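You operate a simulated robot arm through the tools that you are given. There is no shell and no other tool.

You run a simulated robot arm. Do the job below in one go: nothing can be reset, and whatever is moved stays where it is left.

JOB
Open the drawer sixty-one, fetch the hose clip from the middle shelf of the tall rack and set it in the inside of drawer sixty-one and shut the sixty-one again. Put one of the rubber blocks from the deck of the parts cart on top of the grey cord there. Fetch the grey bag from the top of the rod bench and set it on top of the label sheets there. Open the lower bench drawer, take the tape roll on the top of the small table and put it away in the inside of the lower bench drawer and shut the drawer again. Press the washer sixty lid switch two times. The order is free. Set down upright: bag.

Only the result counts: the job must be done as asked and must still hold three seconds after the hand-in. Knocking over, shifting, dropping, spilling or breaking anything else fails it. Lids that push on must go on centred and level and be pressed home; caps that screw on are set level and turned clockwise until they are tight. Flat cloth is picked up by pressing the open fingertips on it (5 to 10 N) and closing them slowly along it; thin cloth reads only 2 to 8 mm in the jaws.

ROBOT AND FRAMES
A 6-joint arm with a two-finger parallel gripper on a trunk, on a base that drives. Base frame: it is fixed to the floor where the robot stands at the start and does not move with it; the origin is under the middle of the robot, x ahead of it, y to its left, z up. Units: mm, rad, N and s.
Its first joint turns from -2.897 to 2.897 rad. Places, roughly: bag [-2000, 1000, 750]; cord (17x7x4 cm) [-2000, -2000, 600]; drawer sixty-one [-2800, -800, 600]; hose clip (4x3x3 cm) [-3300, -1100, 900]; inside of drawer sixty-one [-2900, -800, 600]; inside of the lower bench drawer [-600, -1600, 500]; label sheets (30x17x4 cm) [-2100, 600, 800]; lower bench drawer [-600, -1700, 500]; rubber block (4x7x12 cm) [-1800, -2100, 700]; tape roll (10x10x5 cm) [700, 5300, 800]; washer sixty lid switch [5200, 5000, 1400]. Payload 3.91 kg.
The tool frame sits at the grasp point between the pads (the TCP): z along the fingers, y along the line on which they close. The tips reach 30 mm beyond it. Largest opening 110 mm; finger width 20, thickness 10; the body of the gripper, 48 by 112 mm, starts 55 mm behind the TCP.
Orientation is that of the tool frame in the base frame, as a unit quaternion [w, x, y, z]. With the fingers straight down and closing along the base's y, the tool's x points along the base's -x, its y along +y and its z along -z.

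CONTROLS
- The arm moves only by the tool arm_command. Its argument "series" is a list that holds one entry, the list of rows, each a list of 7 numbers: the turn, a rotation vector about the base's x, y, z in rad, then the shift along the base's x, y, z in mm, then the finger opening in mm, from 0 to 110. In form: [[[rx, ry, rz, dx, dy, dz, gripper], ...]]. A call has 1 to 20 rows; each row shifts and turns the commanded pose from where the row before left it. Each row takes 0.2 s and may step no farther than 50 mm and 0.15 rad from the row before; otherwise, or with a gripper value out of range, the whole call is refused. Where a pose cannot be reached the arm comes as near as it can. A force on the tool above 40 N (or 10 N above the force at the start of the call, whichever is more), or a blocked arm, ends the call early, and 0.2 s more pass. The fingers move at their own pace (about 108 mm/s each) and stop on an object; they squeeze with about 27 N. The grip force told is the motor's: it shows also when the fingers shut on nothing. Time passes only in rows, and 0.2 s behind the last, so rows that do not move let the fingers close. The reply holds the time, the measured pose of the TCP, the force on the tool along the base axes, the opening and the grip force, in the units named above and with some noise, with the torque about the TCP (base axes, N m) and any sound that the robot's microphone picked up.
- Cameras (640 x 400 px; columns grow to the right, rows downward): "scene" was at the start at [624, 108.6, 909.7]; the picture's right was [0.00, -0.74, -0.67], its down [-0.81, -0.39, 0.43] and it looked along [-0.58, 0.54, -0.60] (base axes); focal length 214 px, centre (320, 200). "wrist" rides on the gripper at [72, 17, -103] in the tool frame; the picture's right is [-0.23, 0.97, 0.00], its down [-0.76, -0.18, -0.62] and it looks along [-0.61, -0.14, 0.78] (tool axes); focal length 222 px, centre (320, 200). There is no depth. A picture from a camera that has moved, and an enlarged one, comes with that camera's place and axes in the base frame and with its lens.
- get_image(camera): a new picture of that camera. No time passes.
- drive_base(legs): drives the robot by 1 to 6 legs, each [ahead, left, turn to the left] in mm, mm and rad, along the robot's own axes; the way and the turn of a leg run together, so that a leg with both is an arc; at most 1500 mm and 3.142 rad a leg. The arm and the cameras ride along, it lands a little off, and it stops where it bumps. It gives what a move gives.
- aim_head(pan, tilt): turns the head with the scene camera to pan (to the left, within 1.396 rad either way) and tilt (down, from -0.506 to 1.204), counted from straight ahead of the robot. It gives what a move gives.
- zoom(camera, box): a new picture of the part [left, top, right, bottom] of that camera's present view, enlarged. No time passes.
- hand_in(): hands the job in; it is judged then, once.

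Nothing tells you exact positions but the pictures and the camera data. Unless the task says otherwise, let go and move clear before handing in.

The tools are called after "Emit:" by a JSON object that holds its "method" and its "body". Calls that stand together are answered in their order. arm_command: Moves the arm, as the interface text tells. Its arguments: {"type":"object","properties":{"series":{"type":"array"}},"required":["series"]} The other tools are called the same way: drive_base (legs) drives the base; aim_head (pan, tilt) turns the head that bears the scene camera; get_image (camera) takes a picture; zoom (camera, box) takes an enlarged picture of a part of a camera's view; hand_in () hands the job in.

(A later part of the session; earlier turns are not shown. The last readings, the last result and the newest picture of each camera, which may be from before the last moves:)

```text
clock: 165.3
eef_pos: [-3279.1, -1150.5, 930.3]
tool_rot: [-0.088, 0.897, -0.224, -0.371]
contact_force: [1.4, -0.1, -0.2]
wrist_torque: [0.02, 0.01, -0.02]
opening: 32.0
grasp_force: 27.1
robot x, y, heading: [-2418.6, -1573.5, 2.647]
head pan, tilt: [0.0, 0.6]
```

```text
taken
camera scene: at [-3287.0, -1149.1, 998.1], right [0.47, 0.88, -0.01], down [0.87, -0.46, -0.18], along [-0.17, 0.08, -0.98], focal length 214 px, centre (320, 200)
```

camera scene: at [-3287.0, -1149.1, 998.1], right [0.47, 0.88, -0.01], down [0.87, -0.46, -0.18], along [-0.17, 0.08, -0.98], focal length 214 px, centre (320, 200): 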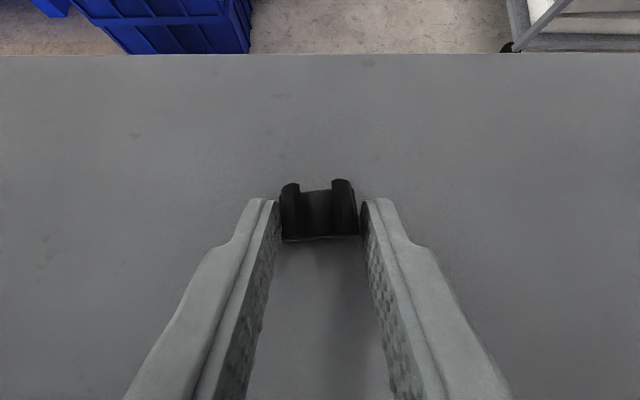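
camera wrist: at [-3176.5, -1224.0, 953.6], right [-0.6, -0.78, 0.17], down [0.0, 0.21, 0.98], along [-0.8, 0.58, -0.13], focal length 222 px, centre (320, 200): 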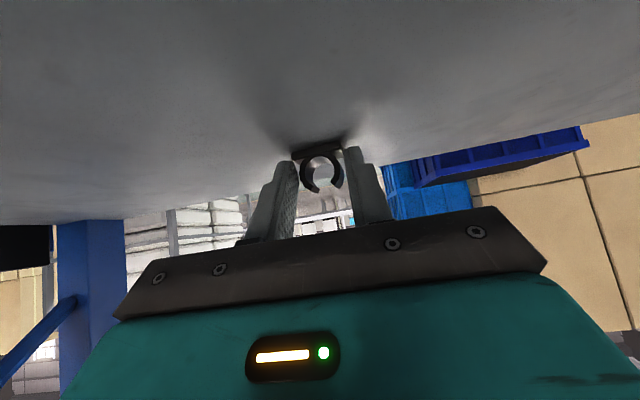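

The clip is gripped (32 mm). I'll lift it and retreat along the corridor the way I came.

Emit:
{"method": "arm_command", "body": {"series": [[[0, 0, 0, 0, 0, 10, 20], [0, 0, 0, 0, 0, 15, 20], [0, 0, 0, 0, 0, 20, 20], [0, 0, 0, 0, 0, 0, 20]]]}}

Emit:
{"method": "get_image", "body": {"camera": "scene"}}

Emit:
{"method": "arm_command", "body": {"series": [[[0, 0, 0, 30.8, -16.6, 0, 20], [0, 0, 0, 30.8, -16.6, 0, 20], [0, 0, 0, 30.8, -16.6, 0, 20], [0, 0, 0, 30.8, -16.6, 0, 20], [0, 0, 0, 0, 0, 0, 20]]]}}

```text
clock: 166.3
eef_pos: [-3280.6, -1152.2, 974.6]
tool_rot: [-0.088, 0.896, -0.225, -0.372]
contact_force: [-0.7, 0.2, 0.8]
wrist_torque: [-0.02, 0.02, -0.01]
opening: 32.3
grasp_force: 26.9
robot x, y, heading: [-2419.9, -1569.5, 2.649]
head pan, tilt: [0.0, 0.6]
```

```text
taken
camera scene: at [-3287.0, -1150.2, 1042.8], right [0.47, 0.88, -0.01], down [0.87, -0.46, -0.18], along [-0.17, 0.08, -0.98], focal length 214 px, centre (320, 200)
```

scene: 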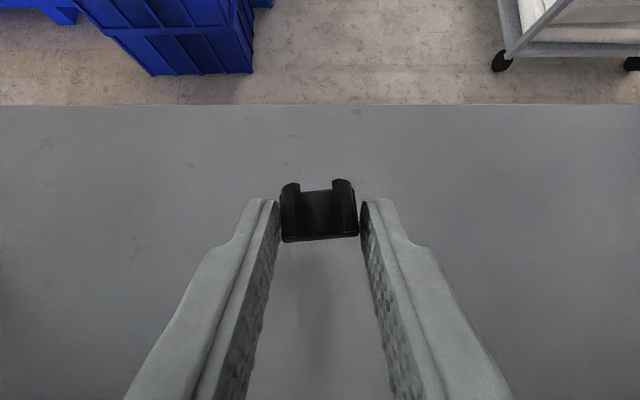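

```text
clock: 167.5
eef_pos: [-3158.3, -1215.9, 975.4]
tool_rot: [-0.088, 0.896, -0.225, -0.372]
contact_force: [-0.7, 0.4, -0.1]
wrist_torque: [0.0, -0.04, -0.01]
opening: 32.7
grasp_force: 27.1
robot x, y, heading: [-2421.8, -1570.9, 2.646]
head pan, tilt: [0.0, 0.6]
```

Emit:
{"method": "arm_command", "body": {"series": [[[0, 0, 0, 30.8, -16.6, 0, 20], [0, 0, 0, 30.8, -16.6, 0, 20], [0, 0, 0, 30.8, -16.6, 0, 20], [0, 0, 0, 30.8, -16.6, 0, 20], [0, 0, 0, 0, 0, 20, 20], [0, 0, 0, 0, 0, 30, 20], [0, 0, 0, 0, 0, 0, 20]]]}}

Emit:
{"method": "arm_command", "body": {"series": [[[0, 0, 0, 30.8, -16.6, 15, 20], [0, 0, 0, 30.8, -16.6, 15, 20], [0, 0, 0, 0, 0, 15, 20], [0, 0, 0, 0, 0, 0, 20]]]}}

```text
clock: 169.1
eef_pos: [-3032.6, -1284.3, 1025.2]
tool_rot: [-0.087, 0.897, -0.224, -0.372]
contact_force: [0.0, 0.6, -0.2]
wrist_torque: [0.01, -0.01, -0.03]
opening: 32.5
grasp_force: 27.2
robot x, y, heading: [-2419.8, -1569.3, 2.646]
head pan, tilt: [0.0, 0.6]
```

```text
clock: 170.1
eef_pos: [-2972.3, -1315.3, 1070.4]
tool_rot: [-0.088, 0.896, -0.225, -0.372]
contact_force: [0.7, 0.4, -0.7]
wrist_torque: [0.04, -0.01, -0.01]
opening: 32.6
grasp_force: 27.0
robot x, y, heading: [-2419.8, -1570.5, 2.647]
head pan, tilt: [0.0, 0.6]
```

Emit:
{"method": "arm_command", "body": {"series": [[[0, 0, 0, 22, -11.9, 5, 20], [0, 0, 0, 22, -11.9, 5, 20], [0, 0, 0, 0, 0, 0, 20]]]}}

Emit:
{"method": "drive_base", "body": {"legs": [[-25, 0, 0]]}}

Emit:
{"method": "aim_head", "body": {"pan": -0.7, "tilt": -0.2}}

Emit:
{"method": "get_image", "body": {"camera": "scene"}}

```text
clock: 170.9
eef_pos: [-2930.7, -1340.7, 1078.6]
tool_rot: [-0.088, 0.897, -0.224, -0.372]
contact_force: [0.3, -0.5, -1.0]
wrist_torque: [-0.02, 0.02, -0.03]
opening: 32.3
grasp_force: 26.5
robot x, y, heading: [-2419.6, -1568.8, 2.641]
head pan, tilt: [0.0, 0.6]
```

```text
clock: 171.7
eef_pos: [-2908.1, -1352.9, 1079.4]
tool_rot: [-0.088, 0.896, -0.225, -0.372]
contact_force: [0.7, -1.0, 0.3]
wrist_torque: [-0.02, -0.03, -0.01]
opening: 32.3
grasp_force: 27.1
robot x, y, heading: [-2398.4, -1581.7, 2.649]
head pan, tilt: [0.0, 0.6]
```

```text
clock: 172.8
eef_pos: [-2908.9, -1352.7, 1079.5]
tool_rot: [-0.088, 0.897, -0.225, -0.371]
contact_force: [0.6, -0.6, 0.0]
wrist_torque: [-0.06, -0.02, 0.0]
opening: 32.5
grasp_force: 26.9
robot x, y, heading: [-2398.7, -1584.7, 2.647]
head pan, tilt: [-0.7, -0.201]
```

```text
taken
camera scene: at [-2920.4, -1287.2, 1215.7], right [0.76, 0.47, 0.45], down [0.57, -0.17, -0.8], along [-0.3, 0.87, -0.4], focal length 214 px, centre (320, 200)
```

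scene: 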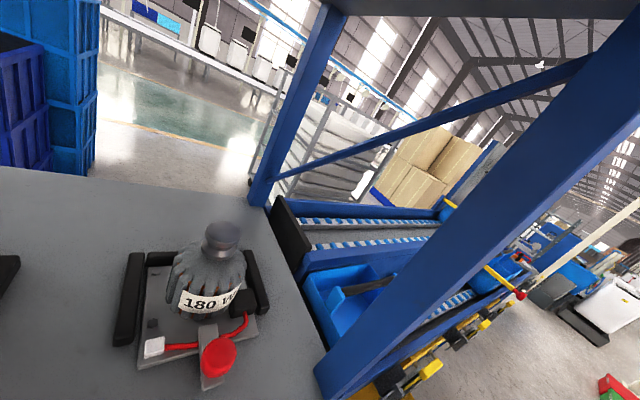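

Emit:
{"method": "aim_head", "body": {"pan": 0.0, "tilt": 0.6}}

Emit:
{"method": "drive_base", "body": {"legs": [[0, -300, 0], [0, -235, 0], [-140, 0, 0]]}}

Emit:
{"method": "get_image", "body": {"camera": "scene"}}

Emit:
{"method": "get_image", "body": {"camera": "wrist"}}

```text
clock: 173.9
eef_pos: [-2908.3, -1352.4, 1079.4]
tool_rot: [-0.088, 0.897, -0.225, -0.371]
contact_force: [0.3, 1.0, -0.9]
wrist_torque: [0.01, 0.02, 0.01]
opening: 32.6
grasp_force: 26.9
robot x, y, heading: [-2395.8, -1582.5, 2.645]
head pan, tilt: [0.0, 0.6]
```

```text
clock: 178.2
eef_pos: [-2526.7, -950.3, 1079.2]
tool_rot: [-0.089, 0.895, -0.23, -0.371]
contact_force: [0.1, 0.2, -0.4]
wrist_torque: [0.02, -0.02, 0.01]
opening: 32.5
grasp_force: 26.4
robot x, y, heading: [-2022.2, -1185.6, 2.626]
head pan, tilt: [0.0, 0.6]
```

```text
taken
camera scene: at [-2534.5, -948.6, 1147.5], right [0.48, 0.88, -0.01], down [0.86, -0.47, -0.18], along [-0.17, 0.08, -0.98], focal length 214 px, centre (320, 200)
```

scene: 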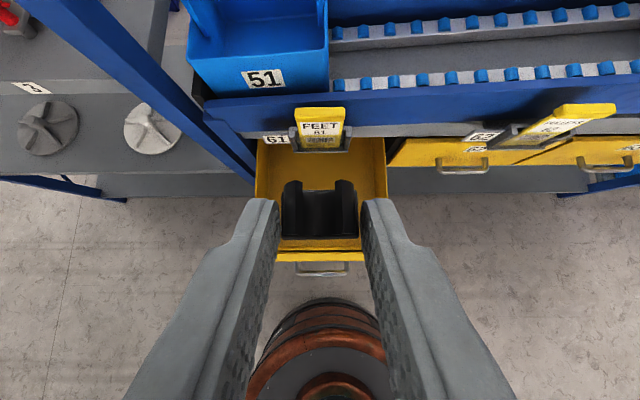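

```text
taken
camera wrist: at [-2425.0, -1024.9, 1103.0], right [-0.61, -0.78, 0.17], down [0.0, 0.21, 0.98], along [-0.8, 0.59, -0.13], focal length 222 px, centre (320, 200)
```

wrist: 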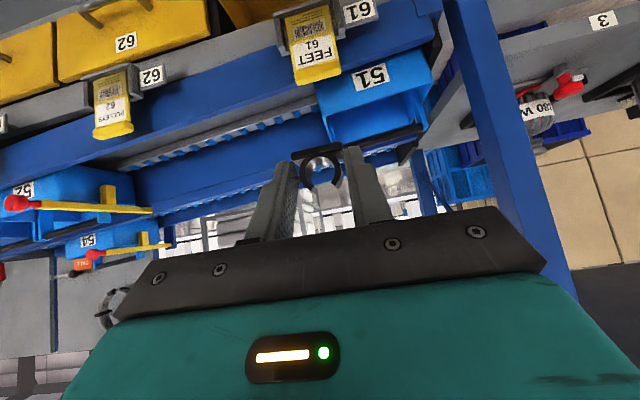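

I'm above the open drawer with the clip. To keep the hand and head clear of the card holder and the drawer front, I'll move forward slightly, point the tool straight down and yaw it 90° so the head sits to the right.

Emit:
{"method": "arm_command", "body": {"series": [[[0, 0, 0, -25, 13.5, 0, 20], [0, 0, 0, -25, 13.5, 0, 20], [0, 0, 0, -25, 13.5, 0, 20], [-0.0612, -0.1155, 0, 0, 0, 0, 20], [-0.0612, -0.1155, 0, 0, 0, 0, 20], [-0.0612, -0.1155, 0, 0, 0, 0, 20], [-0.0612, -0.1155, 0, 0, 0, 0, 20], [-0.0612, -0.1155, 0, 0, 0, 0, 20], [-0.0612, -0.1155, 0, 0, 0, 0, 20], [0, 0, 0, 0, 0, 0, 20]]]}}

Emit:
{"method": "arm_command", "body": {"series": [[[0, 0, -0.1428, 0, 0, 0, 20], [0, 0, -0.1428, 0, 0, 0, 20], [0, 0, -0.1428, 0, 0, 0, 20], [0, 0, -0.1428, 0, 0, 0, 20], [0, 0, -0.1428, 0, 0, 0, 20], [0, 0, -0.1428, 0, 0, 0, 20], [0, 0, -0.1428, 0, 0, 0, 20], [0, 0, -0.1428, 0, 0, 0, 20], [0, 0, -0.1428, 0, 0, 0, 20], [0, 0, -0.1428, 0, 0, 0, 20], [0, 0, -0.1428, 0, 0, 0, 20], [0, 0, 0, 0, 0, 0, 20]]]}}

Emit:
{"method": "get_image", "body": {"camera": "scene"}}

Emit:
{"method": "get_image", "body": {"camera": "wrist"}}

```text
clock: 180.4
eef_pos: [-2601.7, -911.2, 1079.4]
tool_rot: [-0.001, 0.969, -0.249, 0.001]
contact_force: [-0.4, -0.4, -0.5]
wrist_torque: [0.0, 0.01, 0.04]
opening: 32.5
grasp_force: 26.5
robot x, y, heading: [-2020.3, -1186.1, 2.63]
head pan, tilt: [0.0, 0.6]
```

```text
clock: 183.1
eef_pos: [-2602.4, -910.5, 1079.1]
tool_rot: [0.001, -0.508, 0.861, -0.001]
contact_force: [0.0, 0.3, -0.5]
wrist_torque: [0.0, 0.0, 0.03]
opening: 32.6
grasp_force: 27.1
robot x, y, heading: [-2019.5, -1182.3, 2.633]
head pan, tilt: [0.0, 0.6]
```

```text
taken
camera scene: at [-2575.5, -864.9, 1120.9], right [0.88, -0.48, 0.0], down [-0.4, -0.72, 0.57], along [-0.27, -0.5, -0.82], focal length 214 px, centre (320, 200)
```

scene: 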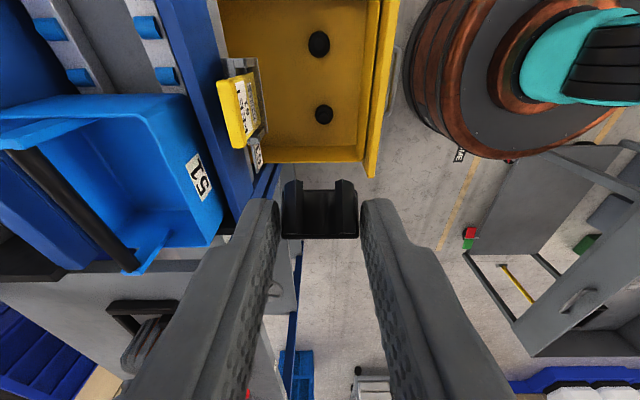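

```text
taken
camera wrist: at [-2651.4, -965.1, 1184.1], right [-0.74, 0.67, 0.0], down [0.52, 0.58, 0.62], along [0.42, 0.46, -0.78], focal length 222 px, centre (320, 200)
```

wrist: 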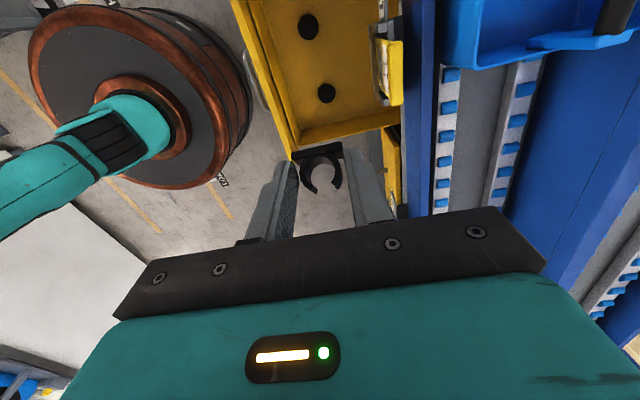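

Both feet are visible in the drawer, about 70 mm either side of centre, and the clip hangs over the gap. I'll lower it straight into the drawer.

Emit:
{"method": "arm_command", "body": {"series": [[[0, 0, 0, 0, 0, -45, 20], [0, 0, 0, 0, 0, -45, 20], [0, 0, 0, 0, 0, -45, 20], [0, 0, 0, 0, 0, -45, 20], [0, 0, 0, 0, 0, -45, 20], [0, 0, 0, 0, 0, -45, 20], [0, 0, 0, 0, 0, -45, 20], [0, 0, 0, 0, 0, -45, 20], [0, 0, 0, 0, 0, -40, 20], [0, 0, 0, 0, 0, 0, 20]]]}}

Emit:
{"method": "get_image", "body": {"camera": "scene"}}

Emit:
{"method": "get_image", "body": {"camera": "wrist"}}

```text
clock: 185.2
eef_pos: [-2602.9, -907.8, 677.0]
tool_rot: [0.0, -0.509, 0.861, -0.001]
contact_force: [0.0, 0.5, -0.5]
wrist_torque: [-0.02, -0.01, -0.06]
opening: 32.3
grasp_force: 27.2
robot x, y, heading: [-2015.0, -1184.4, 2.632]
head pan, tilt: [0.0, 0.6]
```

```text
taken
camera scene: at [-2575.3, -863.2, 719.0], right [0.88, -0.48, 0.0], down [-0.4, -0.72, 0.57], along [-0.27, -0.5, -0.82], focal length 214 px, centre (320, 200)
```

scene: 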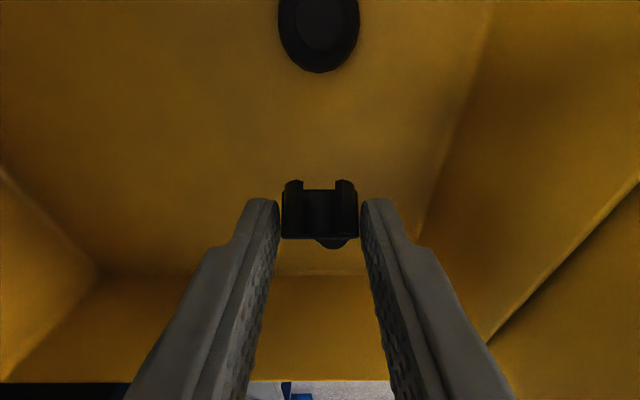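

```text
taken
camera wrist: at [-2651.0, -963.6, 782.2], right [-0.74, 0.67, 0.0], down [0.52, 0.58, 0.62], along [0.42, 0.46, -0.78], focal length 222 px, centre (320, 200)
```

wrist: 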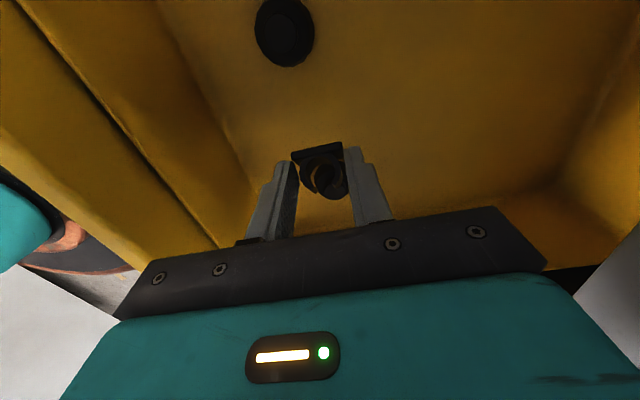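

Emit:
{"method": "arm_command", "body": {"series": [[[0, 0, 0, 0, 0, -20, 20], [0, 0, 0, 0, 0, -20, 20], [0, 0, 0, 0, 0, -10, 20], [0, 0, 0, 0, 0, 0, 20]]]}}

Emit:
{"method": "arm_command", "body": {"series": [[[0, 0, 0, 0, 0, -5, 20], [0, 0, 0, 0, 0, -5, 20], [0, 0, 0, 0, 0, 0, 20]]]}}

Emit:
{"method": "get_image", "body": {"camera": "wrist"}}

```text
clock: 186.2
eef_pos: [-2602.8, -908.7, 629.0]
tool_rot: [0.0, -0.509, 0.861, 0.0]
contact_force: [0.4, -0.3, 0.0]
wrist_torque: [0.0, -0.02, -0.01]
opening: 32.5
grasp_force: 26.8
robot x, y, heading: [-2023.0, -1182.3, 2.634]
head pan, tilt: [0.0, 0.6]
```

```text
clock: 187.1
eef_pos: [-2602.2, -909.1, 619.2]
tool_rot: [0.0, -0.509, 0.861, -0.001]
contact_force: [0.8, 0.1, -0.3]
wrist_torque: [-0.02, 0.02, -0.01]
opening: 32.3
grasp_force: 27.2
robot x, y, heading: [-2019.4, -1188.1, 2.631]
head pan, tilt: [0.0, 0.6]
```

```text
taken
camera wrist: at [-2650.5, -965.1, 724.1], right [-0.74, 0.67, 0.0], down [0.52, 0.58, 0.62], along [0.42, 0.46, -0.78], focal length 222 px, centre (320, 200)
```

wrist: 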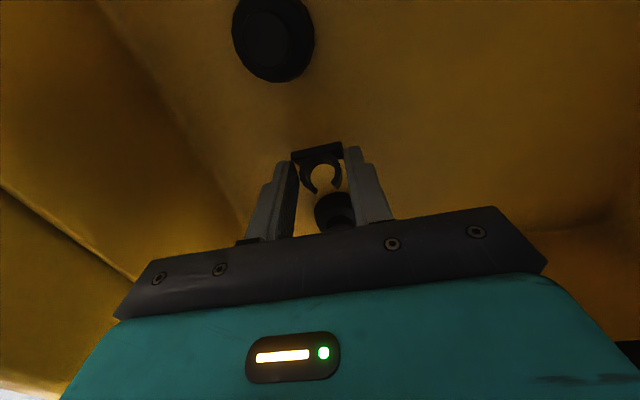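

Emit:
{"method": "arm_command", "body": {"series": [[[0, 0, 0, 0, 0, -4, 20], [0, 0, 0, 0, 0, -4, 20], [0, 0, 0, 0, 0, 0, 20]]]}}

Emit:
{"method": "arm_command", "body": {"series": [[[0, 0, 0, 0, 0, -3, 20], [0, 0, 0, 0, 0, -3, 20], [0, 0, 0, 0, 0, 0, 20]]]}}

Emit:
{"method": "arm_command", "body": {"series": [[[0, 0, 0, 0, 0, -3, 20], [0, 0, 0, 0, 0, 0, 20]]]}}

```text
clock: 187.8
eef_pos: [-2602.8, -910.3, 612.0]
tool_rot: [0.0, -0.509, 0.861, -0.001]
contact_force: [0.0, 0.2, -0.4]
wrist_torque: [0.02, -0.01, 0.03]
opening: 32.0
grasp_force: 26.8
robot x, y, heading: [-2020.5, -1189.4, 2.631]
head pan, tilt: [0.0, 0.6]
```

```text
clock: 188.7
eef_pos: [-2602.6, -909.9, 604.9]
tool_rot: [0.0, -0.509, 0.861, -0.001]
contact_force: [0.1, -0.7, 0.7]
wrist_torque: [0.03, -0.02, 0.02]
opening: 32.4
grasp_force: 26.6
robot x, y, heading: [-2019.2, -1184.7, 2.633]
head pan, tilt: [0.0, 0.6]
```

```text
clock: 189.2
eef_pos: [-2602.7, -909.9, 602.6]
tool_rot: [0.0, -0.509, 0.861, 0.0]
contact_force: [-0.7, 2.0, 26.0]
wrist_torque: [0.06, 0.02, 0.01]
opening: 32.5
grasp_force: 26.7
robot x, y, heading: [-2019.6, -1186.2, 2.635]
head pan, tilt: [0.0, 0.6]
```

The clip has touched the drawer floor. I'll ease up, open and lift away.

Emit:
{"method": "arm_command", "body": {"series": [[[0, 0, 0, 0, 0, 2, 20], [0, 0, 0, 0, 0, 0, 36], [0, 0, 0, 0, 0, 0, 45], [0, 0, 0, 0, 0, 0, 60], [0, 0, 0, 0, 0, 0, 60], [0, 0, 0, 0, 0, 20, 60], [0, 0, 0, 0, 0, 40, 60], [0, 0, 0, 0, 0, 40, 60], [0, 0, 0, 0, 0, 0, 60]]]}}

Emit:
{"method": "get_image", "body": {"camera": "wrist"}}

Emit:
{"method": "get_image", "body": {"camera": "scene"}}

```text
clock: 191.2
eef_pos: [-2603.3, -908.8, 705.6]
tool_rot: [0.0, -0.509, 0.861, 0.0]
contact_force: [0.1, -1.1, 0.6]
wrist_torque: [-0.04, 0.0, 0.03]
opening: 60.1
grasp_force: 0.1
robot x, y, heading: [-2016.5, -1184.8, 2.632]
head pan, tilt: [0.0, 0.6]
```

```text
taken
camera wrist: at [-2652.2, -963.9, 810.7], right [-0.74, 0.67, 0.0], down [0.52, 0.58, 0.62], along [0.42, 0.46, -0.78], focal length 222 px, centre (320, 200)
```

wrist: 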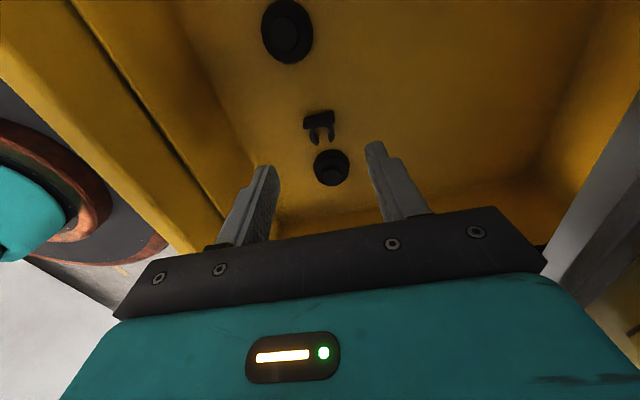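

```text
taken
camera scene: at [-2576.4, -863.5, 747.5], right [0.88, -0.48, 0.0], down [-0.4, -0.72, 0.57], along [-0.27, -0.5, -0.82], focal length 214 px, centre (320, 200)
```

scene: 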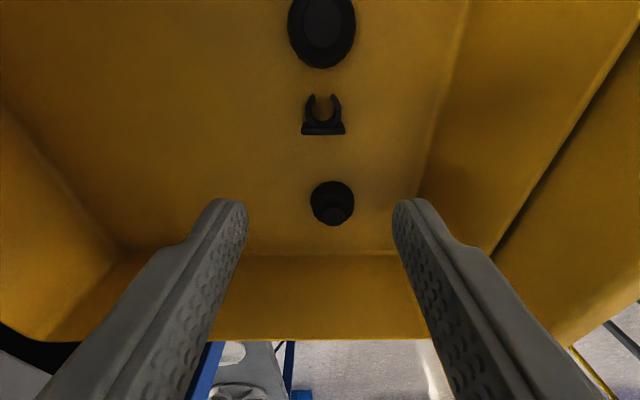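

The clip rests in the drawer between the feet, touching nothing. I'll rise, level the hand with the head to the side as before, and back the base off so I can grip the handle and push the drawer shut.

Emit:
{"method": "arm_command", "body": {"series": [[[0, 0, 0, 0, 0, 42, 60], [0, 0, 0, 0, 0, 42, 60], [0, 0, 0, 0, 0, 42, 60], [0, 0, 0, 0, 0, 42, 60], [0, 0, 0, 0, 0, 42, 60], [0, 0, 0, 0, 0, 42, 60], [0, 0, 0, 0, 0, 42, 60], [0.0678, 0.1257, 0, 0, 0, 5, 60], [0.0678, 0.1257, 0, 0, 0, 5, 60], [0.0678, 0.1257, 0, 0, 0, 5, 60], [0.0678, 0.1257, 0, 0, 0, 5, 60], [0, 0, 0, 0, 0, 0, 60]]]}}

Emit:
{"method": "arm_command", "body": {"series": [[[0.0678, 0.1257, 0, 0, 0, 0, 60], [0.0678, 0.1257, 0, 0, 0, 0, 60], [0.0678, 0.1257, 0, 0, 0, 0, 60], [0.0678, 0.1257, 0, 0, 0, 0, 60], [0.0678, 0.1257, 0, 0, 0, 0, 60], [0.0678, 0.1257, 0, 0, 0, 0, 60], [0.0678, 0.1257, 0, 0, 0, 0, 60], [0, 0, 0, 0, 0, 0, 60]]]}}

```text
clock: 193.8
eef_pos: [-2603.4, -910.0, 1019.0]
tool_rot: [-0.146, -0.488, 0.826, 0.24]
contact_force: [1.1, 0.6, 0.3]
wrist_torque: [-0.02, 0.0, 0.0]
opening: 59.6
grasp_force: 0.0
robot x, y, heading: [-2021.7, -1184.1, 2.633]
head pan, tilt: [0.0, 0.6]
```

```text
clock: 195.7
eef_pos: [-2597.8, -907.5, 1034.5]
tool_rot: [-0.364, -0.361, 0.609, 0.605]
contact_force: [1.1, 0.5, -0.1]
wrist_torque: [-0.02, 0.03, -0.01]
opening: 60.3
grasp_force: 0.1
out of reach, approached as far as the arm can: row 5, 6
robot x, y, heading: [-2017.0, -1184.3, 2.632]
head pan, tilt: [0.0, 0.6]
```

Emit:
{"method": "drive_base", "body": {"legs": [[-240, -35, 0]]}}

Emit:
{"method": "arm_command", "body": {"series": [[[0, 0, 0, -6, 3, -45, 80], [0, 0, 0, -6, 3, -45, 80], [0, 0, 0, -6, 3, -45, 80], [0, 0, 0, -6, 3, -45, 80], [0, 0, 0, -6, 3, -45, 80], [0, 0, 0, -6, 3, -45, 80], [0, 0, 0, 0, 0, 0, 80]]]}}

```text
clock: 197.4
eef_pos: [-2371.6, -996.2, 1034.9]
tool_rot: [-0.366, -0.361, 0.608, 0.605]
contact_force: [-0.6, -0.6, 0.5]
wrist_torque: [0.02, 0.01, 0.01]
opening: 60.0
grasp_force: 0.0
robot x, y, heading: [-1792.5, -1271.1, 2.639]
head pan, tilt: [0.0, 0.6]
```

```text
clock: 199.0
eef_pos: [-2410.2, -976.9, 762.3]
tool_rot: [-0.365, -0.361, 0.609, 0.604]
contact_force: [-0.2, -0.5, -0.5]
wrist_torque: [-0.01, 0.02, -0.01]
opening: 80.0
grasp_force: 0.1
robot x, y, heading: [-1792.5, -1269.3, 2.639]
head pan, tilt: [0.0, 0.6]
```

Emit:
{"method": "drive_base", "body": {"legs": [[-30, 0, 0]]}}

Emit:
{"method": "arm_command", "body": {"series": [[[0, 0, 0, -10, -9, -40, 80], [0, 0, 0, -10, -9, -40, 80], [0, 0, 0, -10, -9, -40, 80], [0, 0, 0, -3, 2, -26, 80], [0, 0, 0, 0, 0, 0, 80]]]}}

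Emit:
{"method": "aim_head", "body": {"pan": 0.0, "tilt": 0.3}}

Emit:
{"method": "get_image", "body": {"camera": "scene"}}

Emit:
{"method": "get_image", "body": {"camera": "wrist"}}

```text
clock: 199.9
eef_pos: [-2383.3, -990.8, 763.1]
tool_rot: [-0.366, -0.362, 0.609, 0.604]
contact_force: [0.2, -0.6, -0.1]
wrist_torque: [0.01, -0.04, -0.04]
opening: 80.1
grasp_force: 0.0
robot x, y, heading: [-1768.0, -1286.8, 2.636]
head pan, tilt: [0.0, 0.6]
```

```text
clock: 201.1
eef_pos: [-2416.8, -1014.7, 616.7]
tool_rot: [-0.366, -0.361, 0.609, 0.604]
contact_force: [0.2, 0.0, 0.4]
wrist_torque: [0.0, -0.01, -0.01]
opening: 80.0
grasp_force: 0.0
robot x, y, heading: [-1766.8, -1289.7, 2.638]
head pan, tilt: [0.0, 0.6]
```

```text
clock: 201.9
eef_pos: [-2418.0, -1016.5, 617.1]
tool_rot: [-0.366, -0.361, 0.609, 0.604]
contact_force: [0.8, -0.1, 0.3]
wrist_torque: [0.01, 0.02, 0.04]
opening: 80.0
grasp_force: 0.1
robot x, y, heading: [-1770.2, -1284.7, 2.639]
head pan, tilt: [0.0, 0.3]
```

```text
taken
camera scene: at [-2345.4, -963.8, 616.8], right [0.0, -0.01, -1.0], down [-0.19, -0.98, 0.01], along [-0.98, 0.19, 0.0], focal length 214 px, centre (320, 200)
```

scene: 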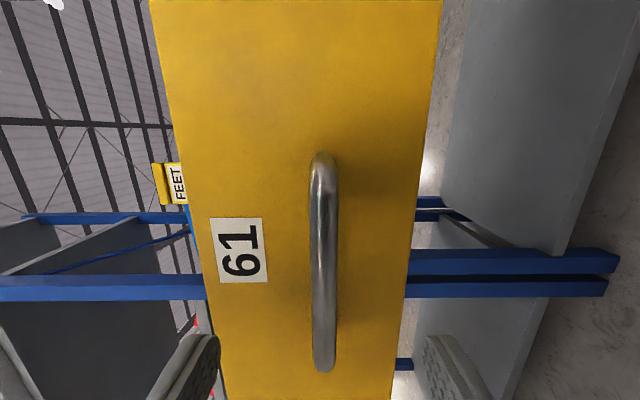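

```text
taken
camera wrist: at [-2358.9, -1128.6, 636.6], right [0.11, 0.21, 0.97], down [0.91, 0.38, -0.18], along [-0.4, 0.9, -0.15], focal length 222 px, centre (320, 200)
```

wrist: 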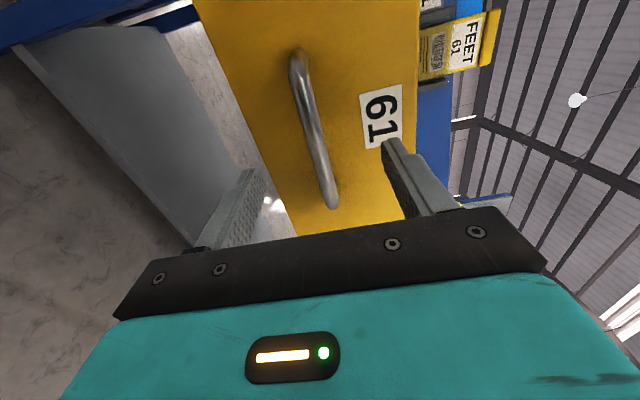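

Emit:
{"method": "arm_command", "body": {"series": [[[0, 0, 0, -22, 14.5, -1, 80], [0, 0, 0, -22, 14.5, 0, 80], [0, 0, 0, 0, 0, 0, 80], [0, 0, 0, 0, 0, 0, 40], [0, 0, 0, 0, 0, 0, 5], [0, 0, 0, 0, 0, 0, 0], [0, 0, 0, 0, 0, 0, 0]]]}}

Emit:
{"method": "get_image", "body": {"camera": "wrist"}}

```text
clock: 203.5
eef_pos: [-2461.7, -987.8, 615.0]
tool_rot: [-0.367, -0.362, 0.608, 0.604]
contact_force: [-0.8, 0.6, 13.3]
wrist_torque: [0.69, -0.23, -0.06]
opening: 13.8
grasp_force: 44.8
robot x, y, heading: [-1763.8, -1287.6, 2.64]
head pan, tilt: [0.0, 0.3]
```

```text
taken
camera wrist: at [-2403.7, -1100.9, 634.1], right [0.11, 0.21, 0.97], down [0.91, 0.38, -0.18], along [-0.4, 0.9, -0.15], focal length 222 px, centre (320, 200)
```

wrist: 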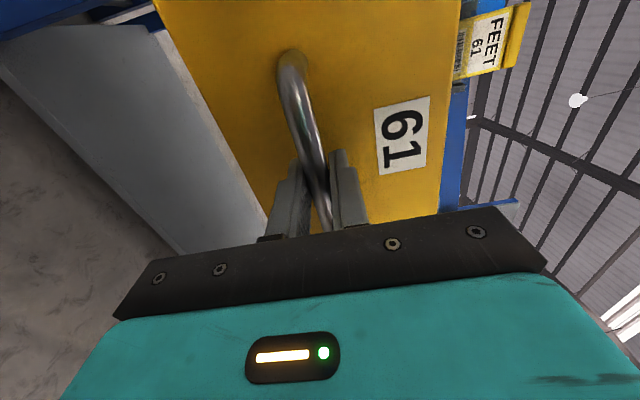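

Emit:
{"method": "arm_command", "body": {"series": [[[0, 0, 0, -20, 11, 0.5, 0], [0, 0, 0, -27.2, 15, 0, 0], [0, 0, 0, -27.2, 15, 0, 0], [0, 0, 0, 0, 0, 0, 0]]]}}

Emit:
{"method": "arm_command", "body": {"series": [[[0, 0, 0, -27.2, 15, 0, 0], [0, 0, 0, -27.2, 15, 0, 0], [0, 0, 0, -27.2, 15, 0, 0], [0, 0, 0, 0, 0, 0, 0]]]}}

```text
clock: 204.5
eef_pos: [-2536.4, -947.8, 615.2]
tool_rot: [-0.366, -0.362, 0.608, 0.604]
contact_force: [-8.2, -15.9, 3.9]
wrist_torque: [0.61, -0.29, 0.4]
opening: 13.8
grasp_force: 45.5
robot x, y, heading: [-1762.4, -1286.0, 2.64]
head pan, tilt: [0.0, 0.3]
```

```text
clock: 205.2
eef_pos: [-2608.2, -910.1, 614.9]
tool_rot: [-0.368, -0.363, 0.606, 0.604]
contact_force: [0.2, -0.7, 1.8]
wrist_torque: [0.59, -0.28, -0.06]
opening: 14.0
grasp_force: 45.3
robot x, y, heading: [-1765.9, -1285.3, 2.636]
head pan, tilt: [0.0, 0.3]
stopped in row 3: the force on the tool passed its limit at 41 N (the readings are from after the stop); the commanded pose is now the measured one
```

Emit:
{"method": "arm_command", "body": {"series": [[[0, 0, 0, -22.0, 11.8, 0, 0], [0, 0, 0, -22.0, 11.8, 0, 0], [0, 0, 0, 0, 0, 0, 0]]]}}

Emit:
{"method": "arm_command", "body": {"series": [[[0, 0, 0, -17.6, 9.4, 0, 0], [0, 0, 0, -8.8, 4.7, 0, 0], [0, 0, 0, -4.4, 2.4, 0, 0], [0, 0, 0, 0, 0, 0, 0]]]}}

```text
clock: 206.1
eef_pos: [-2652.0, -886.3, 615.1]
tool_rot: [-0.367, -0.363, 0.607, 0.605]
contact_force: [5.6, 8.9, 3.0]
wrist_torque: [0.6, -0.29, -0.45]
opening: 14.0
grasp_force: 45.5
robot x, y, heading: [-1763.2, -1286.9, 2.634]
head pan, tilt: [0.0, 0.3]
```

```text
clock: 207.1
eef_pos: [-2680.9, -870.4, 614.8]
tool_rot: [-0.366, -0.364, 0.608, 0.603]
contact_force: [29.9, -3.9, -1.3]
wrist_torque: [0.53, -0.28, -0.16]
opening: 13.5
grasp_force: 44.6
robot x, y, heading: [-1766.0, -1286.7, 2.633]
head pan, tilt: [0.0, 0.3]
```

Emit:
{"method": "get_image", "body": {"camera": "scene"}}

Emit:
{"method": "aim_head", "body": {"pan": 0.5, "tilt": 0.0}}

Emit:
{"method": "get_image", "body": {"camera": "scene"}}

```text
taken
camera scene: at [-2610.1, -818.1, 614.7], right [0.0, -0.01, -1.0], down [-0.18, -0.98, 0.01], along [-0.98, 0.18, 0.0], focal length 214 px, centre (320, 200)
```

scene: 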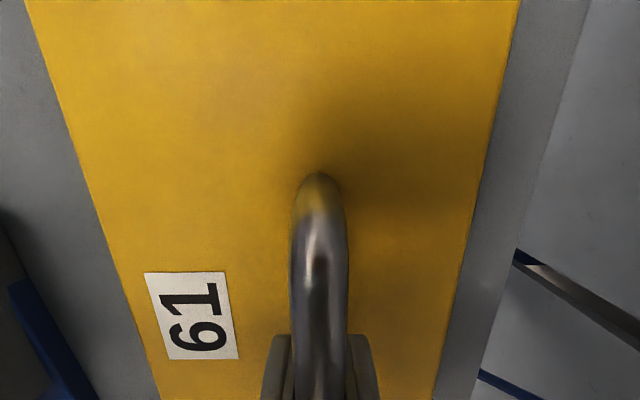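

```text
clock: 208.0
eef_pos: [-2681.0, -870.2, 616.5]
tool_rot: [-0.367, -0.364, 0.607, 0.604]
contact_force: [47.8, -11.6, -10.4]
wrist_torque: [0.54, -0.37, 0.01]
opening: 13.7
grasp_force: 44.8
robot x, y, heading: [-1763.7, -1283.4, 2.632]
head pan, tilt: [0.499, 0.0]
```

```text
taken
camera scene: at [-2584.6, -799.9, 657.5], right [-0.42, 0.22, -0.88], down [-0.47, -0.88, 0.01], along [-0.78, 0.41, 0.48], focal length 214 px, centre (320, 200)
```

scene: 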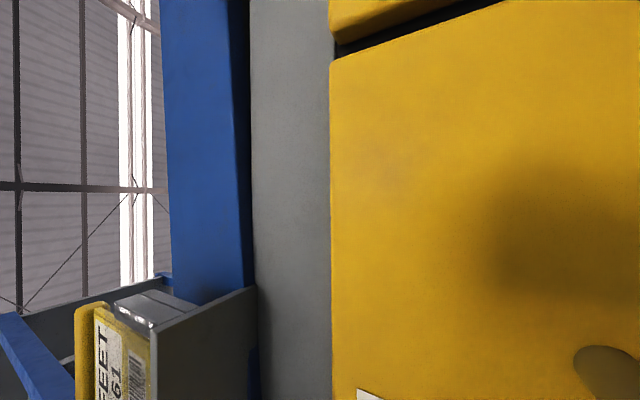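

Drawer 61 is flush and shut. I'll release the handle and back straight away.

Emit:
{"method": "arm_command", "body": {"series": [[[0, 0, 0, 1.5, -0.8, 0, 0], [0, 0, 0, 0, 0, 0, 40], [0, 0, 0, 0, 0, 0, 80], [0, 0, 0, 0, 0, 0, 80], [0, 0, 0, 22, -11.9, 0, 80], [0, 0, 0, 22, -11.9, 0, 80], [0, 0, 0, 22, -11.9, 0, 80], [0, 0, 0, 0, 0, 0, 80]]]}}

Emit:
{"method": "aim_head", "body": {"pan": 0.0, "tilt": 0.3}}

Emit:
{"method": "get_image", "body": {"camera": "scene"}}

```text
clock: 209.8
eef_pos: [-2614.1, -904.9, 616.7]
tool_rot: [-0.366, -0.363, 0.608, 0.604]
contact_force: [-0.1, 0.1, 0.2]
wrist_torque: [-0.04, 0.02, -0.02]
opening: 80.0
grasp_force: 0.1
robot x, y, heading: [-1767.4, -1285.2, 2.635]
head pan, tilt: [0.499, 0.0]
```

```text
clock: 210.7
eef_pos: [-2614.4, -905.1, 617.3]
tool_rot: [-0.367, -0.364, 0.607, 0.603]
contact_force: [0.3, 0.1, 0.5]
wrist_torque: [-0.02, 0.0, -0.03]
opening: 80.1
grasp_force: 0.1
robot x, y, heading: [-1765.1, -1286.9, 2.636]
head pan, tilt: [0.0, 0.3]
```

```text
taken
camera scene: at [-2542.2, -852.2, 616.3], right [0.0, -0.01, -1.0], down [-0.18, -0.98, 0.01], along [-0.98, 0.18, 0.0], focal length 214 px, centre (320, 200)
```

scene: 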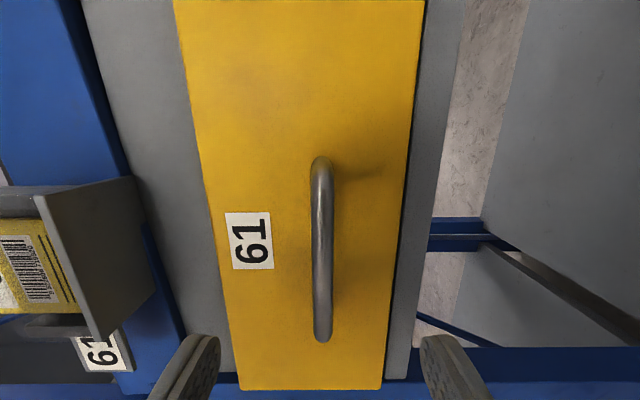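

Drawer 61 is done. Next is the parts cart: I'll raise and retract the arm, roll the hand head-up, then turn around to face the cart from the aisle side.

Emit:
{"method": "arm_command", "body": {"series": [[[0, 0, 0, 22, -11.9, 40, 80], [0, 0, 0, 22, -11.9, 42, 80], [0, 0, 0, 10, -5, 45, 80], [0, 0, 0, 10, -5, 45, 80], [0, 0, 0, 10, -5, 45, 80], [0, 0, 0, 10, -5, 45, 80], [0, 0, 0, 10, -5, 45, 80], [0, 0, 0, 10, -5, 45, 80], [0, 0, 0, 10, -5, 45, 80], [0, 0, 0, 10, -5, 45, 80], [0, 0, 0, 35.2, -19, 0, 80], [0, 0, 0, 35.2, -19, 0, 80], [0, 0, 0, 35.2, -19, 0, 80], [0, 0, 0, 35.2, -19, 0, 80], [0, 0, 0, 17, -9, 0, 80], [0, 0, 0, 0, 0, 0, 80]]]}}

Emit:
{"method": "arm_command", "body": {"series": [[[0.1257, -0.0678, 0, 0, 0, 0, 80], [0.1257, -0.0678, 0, 0, 0, 0, 80], [0.1257, -0.0678, 0, 0, 0, 0, 80], [0.1257, -0.0678, 0, 0, 0, 0, 80], [0.1257, -0.0678, 0, 0, 0, 0, 80], [0.1257, -0.0678, 0, 0, 0, 0, 80], [0.1257, -0.0678, 0, 0, 0, 0, 80], [0.1257, -0.0678, 0, 0, 0, 0, 80], [0.1257, -0.0678, 0, 0, 0, 0, 80], [0.1257, -0.0678, 0, 0, 0, 0, 80], [0.1257, -0.0678, 0, 0, 0, 0, 80], [0, 0, 0, 0, 0, 0, 80]]]}}

```text
clock: 214.1
eef_pos: [-2334.2, -1056.3, 1056.3]
tool_rot: [-0.368, -0.364, 0.607, 0.603]
contact_force: [0.4, 0.9, -0.4]
wrist_torque: [0.01, 0.0, 0.02]
opening: 80.0
grasp_force: 0.1
robot x, y, heading: [-1764.8, -1285.8, 2.637]
head pan, tilt: [0.0, 0.3]
```

```text
clock: 216.7
eef_pos: [-2333.8, -1055.4, 1056.2]
tool_rot: [-0.17, 0.688, -0.176, -0.683]
contact_force: [-0.1, -0.7, -0.2]
wrist_torque: [-0.01, 0.0, -0.02]
opening: 80.1
grasp_force: 0.1
robot x, y, heading: [-1767.5, -1286.7, 2.638]
head pan, tilt: [0.0, 0.3]
```

Emit:
{"method": "drive_base", "body": {"legs": [[0, 0, -3.13], [-390, 0, 0]]}}

Emit:
{"method": "aim_head", "body": {"pan": -0.6, "tilt": 0.5}}

Emit:
{"method": "get_image", "body": {"camera": "scene"}}

```text
clock: 226.6
eef_pos: [-1548.7, -1329.7, 1057.4]
tool_rot: [0.68, 0.187, 0.686, -0.179]
contact_force: [0.0, 0.8, -0.9]
wrist_torque: [-0.02, -0.05, 0.0]
opening: 79.6
grasp_force: 0.0
robot x, y, heading: [-2110.1, -1081.9, -0.531]
head pan, tilt: [0.0, 0.3]
```

```text
clock: 227.6
eef_pos: [-1549.5, -1330.0, 1055.9]
tool_rot: [0.68, 0.187, 0.686, -0.179]
contact_force: [-0.5, -0.4, -0.8]
wrist_torque: [0.02, -0.05, -0.02]
opening: 80.0
grasp_force: 0.1
robot x, y, heading: [-2110.1, -1086.7, -0.537]
head pan, tilt: [-0.6, 0.499]
```

```text
taken
camera scene: at [-1621.4, -1351.5, 1121.2], right [-0.9, -0.43, 0.0], down [-0.21, 0.44, -0.87], along [0.38, -0.79, -0.49], focal length 214 px, centre (320, 200)
```

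scene: 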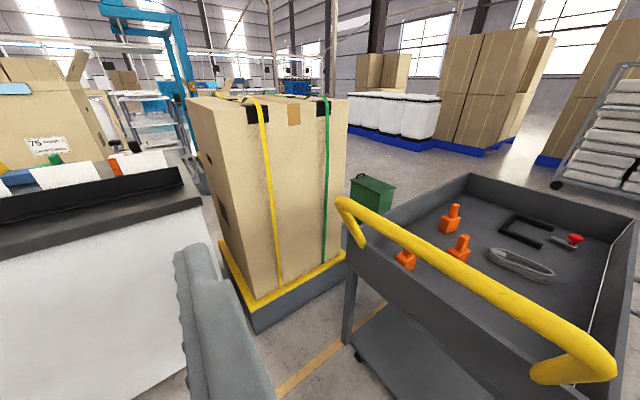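

I can see three orange blocks and the grey cord coil in the cart tray. I'll move right along the aisle to stand beside the cart's middle.

Emit:
{"method": "drive_base", "body": {"legs": [[0, -380, 0], [0, -340, 0.04]]}}

Emit:
{"method": "aim_head", "body": {"pan": 0.0, "tilt": 0.8}}

Emit:
{"method": "get_image", "body": {"camera": "scene"}}

```text
clock: 231.8
eef_pos: [-1886.6, -1911.4, 1058.0]
tool_rot: [0.684, 0.171, 0.69, -0.163]
contact_force: [0.3, -0.4, 0.7]
wrist_torque: [-0.02, -0.06, 0.01]
opening: 80.0
grasp_force: 0.1
robot x, y, heading: [-2455.8, -1689.2, -0.491]
head pan, tilt: [-0.6, 0.499]
```

```text
clock: 232.8
eef_pos: [-1886.1, -1911.9, 1057.2]
tool_rot: [0.684, 0.172, 0.69, -0.164]
contact_force: [-0.6, -0.4, -0.3]
wrist_torque: [0.01, 0.01, 0.01]
opening: 80.0
grasp_force: 0.1
robot x, y, heading: [-2456.5, -1689.8, -0.488]
head pan, tilt: [0.0, 0.799]
```

```text
taken
camera scene: at [-1929.1, -1891.9, 1095.6], right [-0.46, -0.89, -0.01], down [-0.64, 0.34, -0.69], along [0.62, -0.31, -0.72], focal length 214 px, centre (320, 200)
```

scene: 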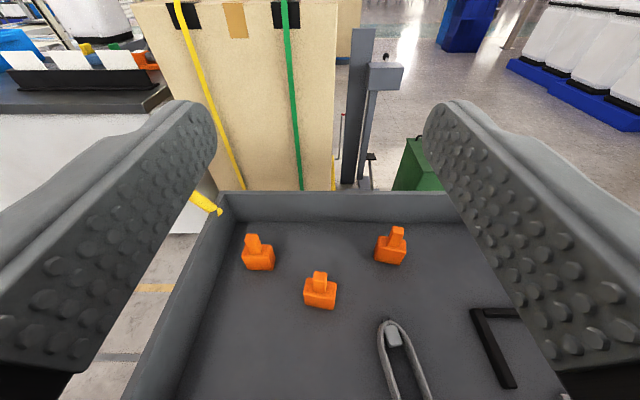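

Emit:
{"method": "arm_command", "body": {"series": [[[0.0671, 0.126, 0, 0, 0, 0, 80], [0.0671, 0.126, 0, 0, 0, 0, 80], [0.0671, 0.126, 0, 0, 0, 0, 80], [0.0671, 0.126, 0, 0, 0, 0, 80], [0.0671, 0.126, 0, 0, 0, 0, 80], [0.0671, 0.126, 0, 0, 0, 0, 80], [0.0671, 0.126, 0, 0, 0, 0, 80], [0.0671, 0.126, 0, 0, 0, 0, 80], [0.0671, 0.126, 0, 0, 0, 0, 80], [0.0671, 0.126, 0, 0, 0, 0, 80], [0.0661, 0.124, 0, 0, 0, 0, 80], [0, 0, 0, 0, 0, 0, 80]]]}}

Emit:
{"method": "aim_head", "body": {"pan": 0.0, "tilt": 0.2}}

Emit:
{"method": "get_image", "body": {"camera": "scene"}}

Emit:
{"method": "get_image", "body": {"camera": "wrist"}}

```text
clock: 235.3
eef_pos: [-1862.8, -1806.2, 1022.9]
tool_rot: [0.031, 0.243, 0.96, -0.136]
contact_force: [-0.2, -0.3, 0.2]
wrist_torque: [-0.01, 0.02, 0.01]
opening: 80.2
grasp_force: 0.1
out of reach, approached as far as the arm can: row 5, 6, 7, 8, 9, 10, 11
robot x, y, heading: [-2455.0, -1690.6, -0.485]
head pan, tilt: [0.0, 0.799]
```

```text
clock: 236.3
eef_pos: [-1863.4, -1805.6, 1021.8]
tool_rot: [0.031, 0.243, 0.96, -0.136]
contact_force: [0.1, -0.1, -1.1]
wrist_torque: [0.04, 0.01, 0.03]
opening: 80.0
grasp_force: 0.0
robot x, y, heading: [-2459.8, -1690.3, -0.488]
head pan, tilt: [0.0, 0.201]
```

```text
taken
camera scene: at [-1781.5, -1841.6, 1069.7], right [-0.48, -0.84, 0.25], down [-0.86, 0.5, 0.07], along [-0.18, -0.18, -0.97], focal length 214 px, centre (320, 200)
```

scene: 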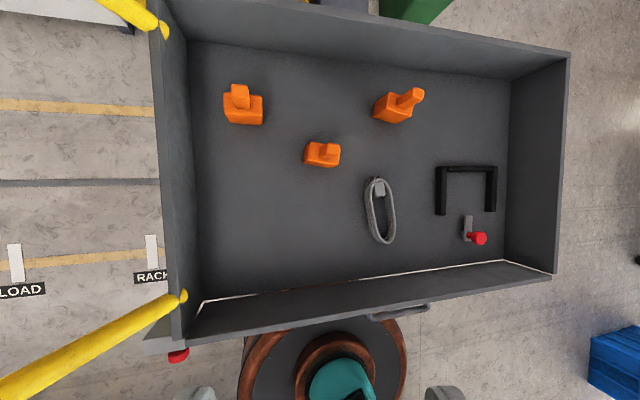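

```text
taken
camera wrist: at [-1916.9, -1730.9, 1110.0], right [0.66, 0.72, -0.21], down [0.59, -0.33, 0.74], along [0.46, -0.61, -0.64], focal length 222 px, centre (320, 200)
```

wrist: 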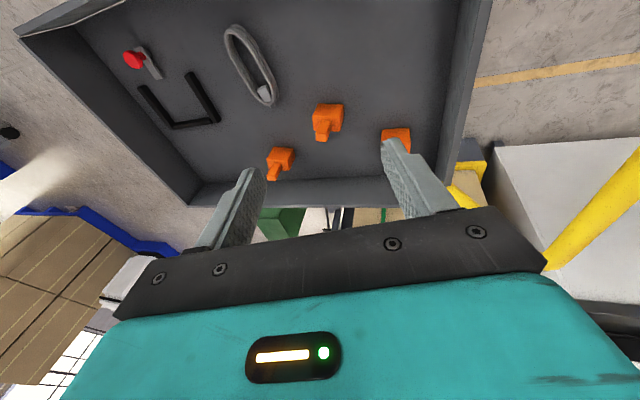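

The pitch-down drifted again because the hand was off the arm's centreline. I'll carefully bring the tool upright and back toward the centreline, still well above the cart.

Emit:
{"method": "arm_command", "body": {"series": [[[0, 0, 0, -14, -27, 10, 80], [0, 0, 0, -14, -27, 10, 80], [0, 0, 0, 0, 0, 0, 80]]]}}

Emit:
{"method": "arm_command", "body": {"series": [[[0.1, 0, 0, 0, 0, 0, 80], [0.1, 0, 0, 0, 0, 0, 80], [0, 0, 0, 0, 0, 0, 80]]]}}

```text
clock: 237.2
eef_pos: [-1891.6, -1858.8, 1042.6]
tool_rot: [0.032, 0.243, 0.96, -0.137]
contact_force: [-0.4, 1.0, -0.3]
wrist_torque: [-0.02, -0.01, 0.01]
opening: 80.0
grasp_force: 0.0
robot x, y, heading: [-2457.4, -1687.3, -0.488]
head pan, tilt: [0.0, 0.201]
```

```text
clock: 237.9
eef_pos: [-1892.9, -1858.9, 1042.0]
tool_rot: [0.032, 0.243, 0.96, -0.137]
contact_force: [-0.3, 0.6, 0.1]
wrist_torque: [0.0, -0.01, -0.03]
opening: 80.0
grasp_force: 0.1
out of reach, approached as far as the arm can: row 1, 2
robot x, y, heading: [-2458.7, -1690.3, -0.489]
head pan, tilt: [0.0, 0.201]
```

Emit:
{"method": "arm_command", "body": {"series": [[[0, 0, 0, -18, -35, 5, 80], [0, 0, 0, -18, -35, 5, 80], [0, 0, 0, -18, -35, 0, 80], [0, 0, 0, 0, 0, 0, 80]]]}}

Emit:
{"method": "arm_command", "body": {"series": [[[0.1, 0, 0, 0, 0, 0, 80], [0.1, 0, 0, 0, 0, 0, 80], [0, 0, 0, 0, 0, 0, 80]]]}}

```text
clock: 238.9
eef_pos: [-1947.8, -1968.6, 1052.3]
tool_rot: [0.031, 0.243, 0.959, -0.145]
contact_force: [-0.3, 0.1, 0.0]
wrist_torque: [0.01, -0.01, 0.0]
opening: 80.1
grasp_force: 0.0
robot x, y, heading: [-2455.5, -1687.4, -0.485]
head pan, tilt: [0.0, 0.201]
```

```text
clock: 239.8
eef_pos: [-1945.7, -1965.9, 1052.3]
tool_rot: [0.013, 0.242, 0.96, -0.143]
contact_force: [0.2, 0.5, -0.4]
wrist_torque: [-0.01, -0.03, 0.0]
opening: 80.1
grasp_force: 0.0
out of reach, approached as far as the arm can: row 1, 2
robot x, y, heading: [-2458.6, -1689.4, -0.487]
head pan, tilt: [0.0, 0.201]
```

The wrist has wound up again, so I'll unwind it by pitching back to level and then redo the pitch-down on the centreline.

Emit:
{"method": "arm_command", "body": {"series": [[[-0.0671, -0.126, 0, 0, 0, 0, 80], [-0.0671, -0.126, 0, 0, 0, 0, 80], [-0.0671, -0.126, 0, 0, 0, 0, 80], [-0.0671, -0.126, 0, 0, 0, 0, 80], [-0.0671, -0.126, 0, 0, 0, 0, 80], [0, 0, 0, 0, 0, 0, 80]]]}}

Emit:
{"method": "arm_command", "body": {"series": [[[-0.0671, -0.126, 0, 0, 0, 0, 80], [-0.0671, -0.126, 0, 0, 0, 0, 80], [-0.0671, -0.126, 0, 0, 0, 0, 80], [-0.0671, -0.126, 0, 0, 0, 0, 80], [-0.0671, -0.126, 0, 0, 0, 0, 80], [0, 0, 0, 0, 0, 0, 80]]]}}

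```text
clock: 241.2
eef_pos: [-1945.5, -1965.8, 1056.3]
tool_rot: [0.349, 0.268, 0.872, -0.216]
contact_force: [-0.1, 0.1, -0.7]
wrist_torque: [0.0, -0.01, 0.0]
opening: 80.0
grasp_force: 0.0
robot x, y, heading: [-2458.0, -1692.6, -0.484]
head pan, tilt: [0.0, 0.201]
```

```text
clock: 242.6
eef_pos: [-1947.5, -1965.5, 1055.6]
tool_rot: [0.64, 0.261, 0.674, -0.263]
contact_force: [0.3, -0.8, 0.5]
wrist_torque: [0.01, 0.0, -0.03]
opening: 80.2
grasp_force: 0.0
robot x, y, heading: [-2458.0, -1685.8, -0.485]
head pan, tilt: [0.0, 0.201]
```

Emit:
{"method": "arm_command", "body": {"series": [[[0, 0, 0.135, 0, 0, 0, 80], [0, 0, 0.135, 0, 0, 0, 80], [0, 0, 0, 0, 0, 0, 80]]]}}

Emit:
{"method": "arm_command", "body": {"series": [[[0.0671, 0.126, 0, 0, 0, 0, 80], [0.0671, 0.126, 0, 0, 0, 0, 80], [0.0671, 0.126, 0, 0, 0, 0, 80], [0.0671, 0.126, 0, 0, 0, 0, 80], [0, 0, 0, 0, 0, 0, 80]]]}}

```text
clock: 243.3
eef_pos: [-1945.8, -1963.7, 1054.8]
tool_rot: [0.669, 0.168, 0.703, -0.175]
contact_force: [0.2, -0.2, -0.7]
wrist_torque: [0.02, -0.01, -0.01]
opening: 79.9
grasp_force: 0.1
robot x, y, heading: [-2457.7, -1689.7, -0.484]
head pan, tilt: [0.0, 0.201]
```

```text
clock: 244.6
eef_pos: [-1944.9, -1965.3, 1052.8]
tool_rot: [0.444, 0.206, 0.864, -0.116]
contact_force: [-0.1, 0.7, -0.1]
wrist_torque: [-0.03, -0.03, 0.0]
opening: 79.8
grasp_force: 0.1
robot x, y, heading: [-2459.1, -1692.1, -0.485]
head pan, tilt: [0.0, 0.201]
```

Emit:
{"method": "arm_command", "body": {"series": [[[0.0641, 0.1204, 0, 0, 0, 0, 80], [0.0641, 0.1204, 0, 0, 0, 0, 80], [0.0641, 0.1204, 0, 0, 0, 0, 80], [0.0641, 0.1204, 0, 0, 0, 0, 80], [0.0641, 0.1204, 0, 0, 0, 0, 80], [0.0641, 0.1204, 0, 0, 0, 0, 80], [0.0641, 0.1204, 0, 0, 0, 0, 80], [0, 0, 0, 0, 0, 0, 80]]]}}

Emit:
{"method": "aim_head", "body": {"pan": 0.0, "tilt": 0.1}}

Emit:
{"method": "get_image", "body": {"camera": "scene"}}

Emit:
{"method": "get_image", "body": {"camera": "wrist"}}

```text
clock: 246.3
eef_pos: [-1944.6, -1965.2, 1053.8]
tool_rot: [-0.001, 0.231, 0.973, -0.001]
contact_force: [-0.1, 0.2, -0.5]
wrist_torque: [-0.01, 0.01, -0.01]
opening: 79.8
grasp_force: 0.2
robot x, y, heading: [-2455.6, -1687.7, -0.49]
head pan, tilt: [0.0, 0.201]
```

```text
clock: 247.0
eef_pos: [-1945.5, -1966.2, 1053.9]
tool_rot: [0.0, 0.232, 0.973, 0.0]
contact_force: [-0.2, 0.7, 0.1]
wrist_torque: [-0.02, -0.02, 0.01]
opening: 79.9
grasp_force: 0.1
robot x, y, heading: [-2455.3, -1687.3, -0.487]
head pan, tilt: [0.0, 0.099]
```

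```text
taken
camera scene: at [-1855.0, -2015.0, 1092.3], right [-0.45, -0.89, 0.0], down [-0.89, 0.45, 0.1], along [-0.09, 0.04, -0.99], focal length 214 px, centre (320, 200)
```

scene: 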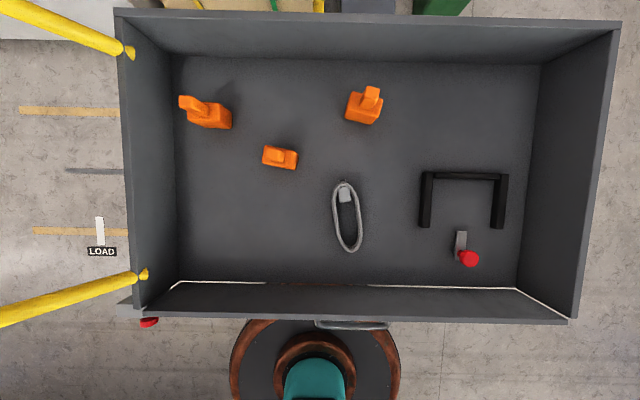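

```text
taken
camera wrist: at [-2001.7, -1918.8, 1159.1], right [0.64, 0.77, 0.0], down [0.6, -0.5, 0.62], along [0.48, -0.4, -0.78], focal length 222 px, centre (320, 200)
```

wrist: 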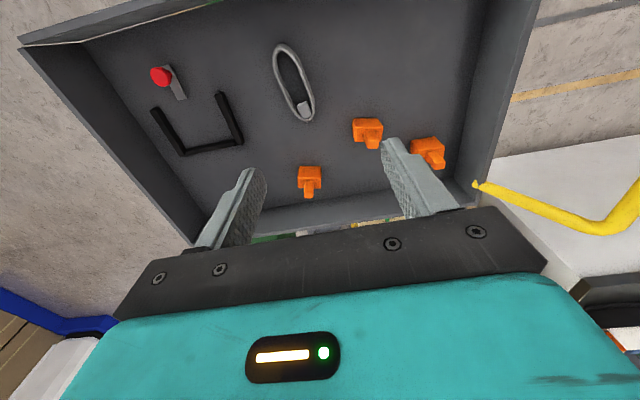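

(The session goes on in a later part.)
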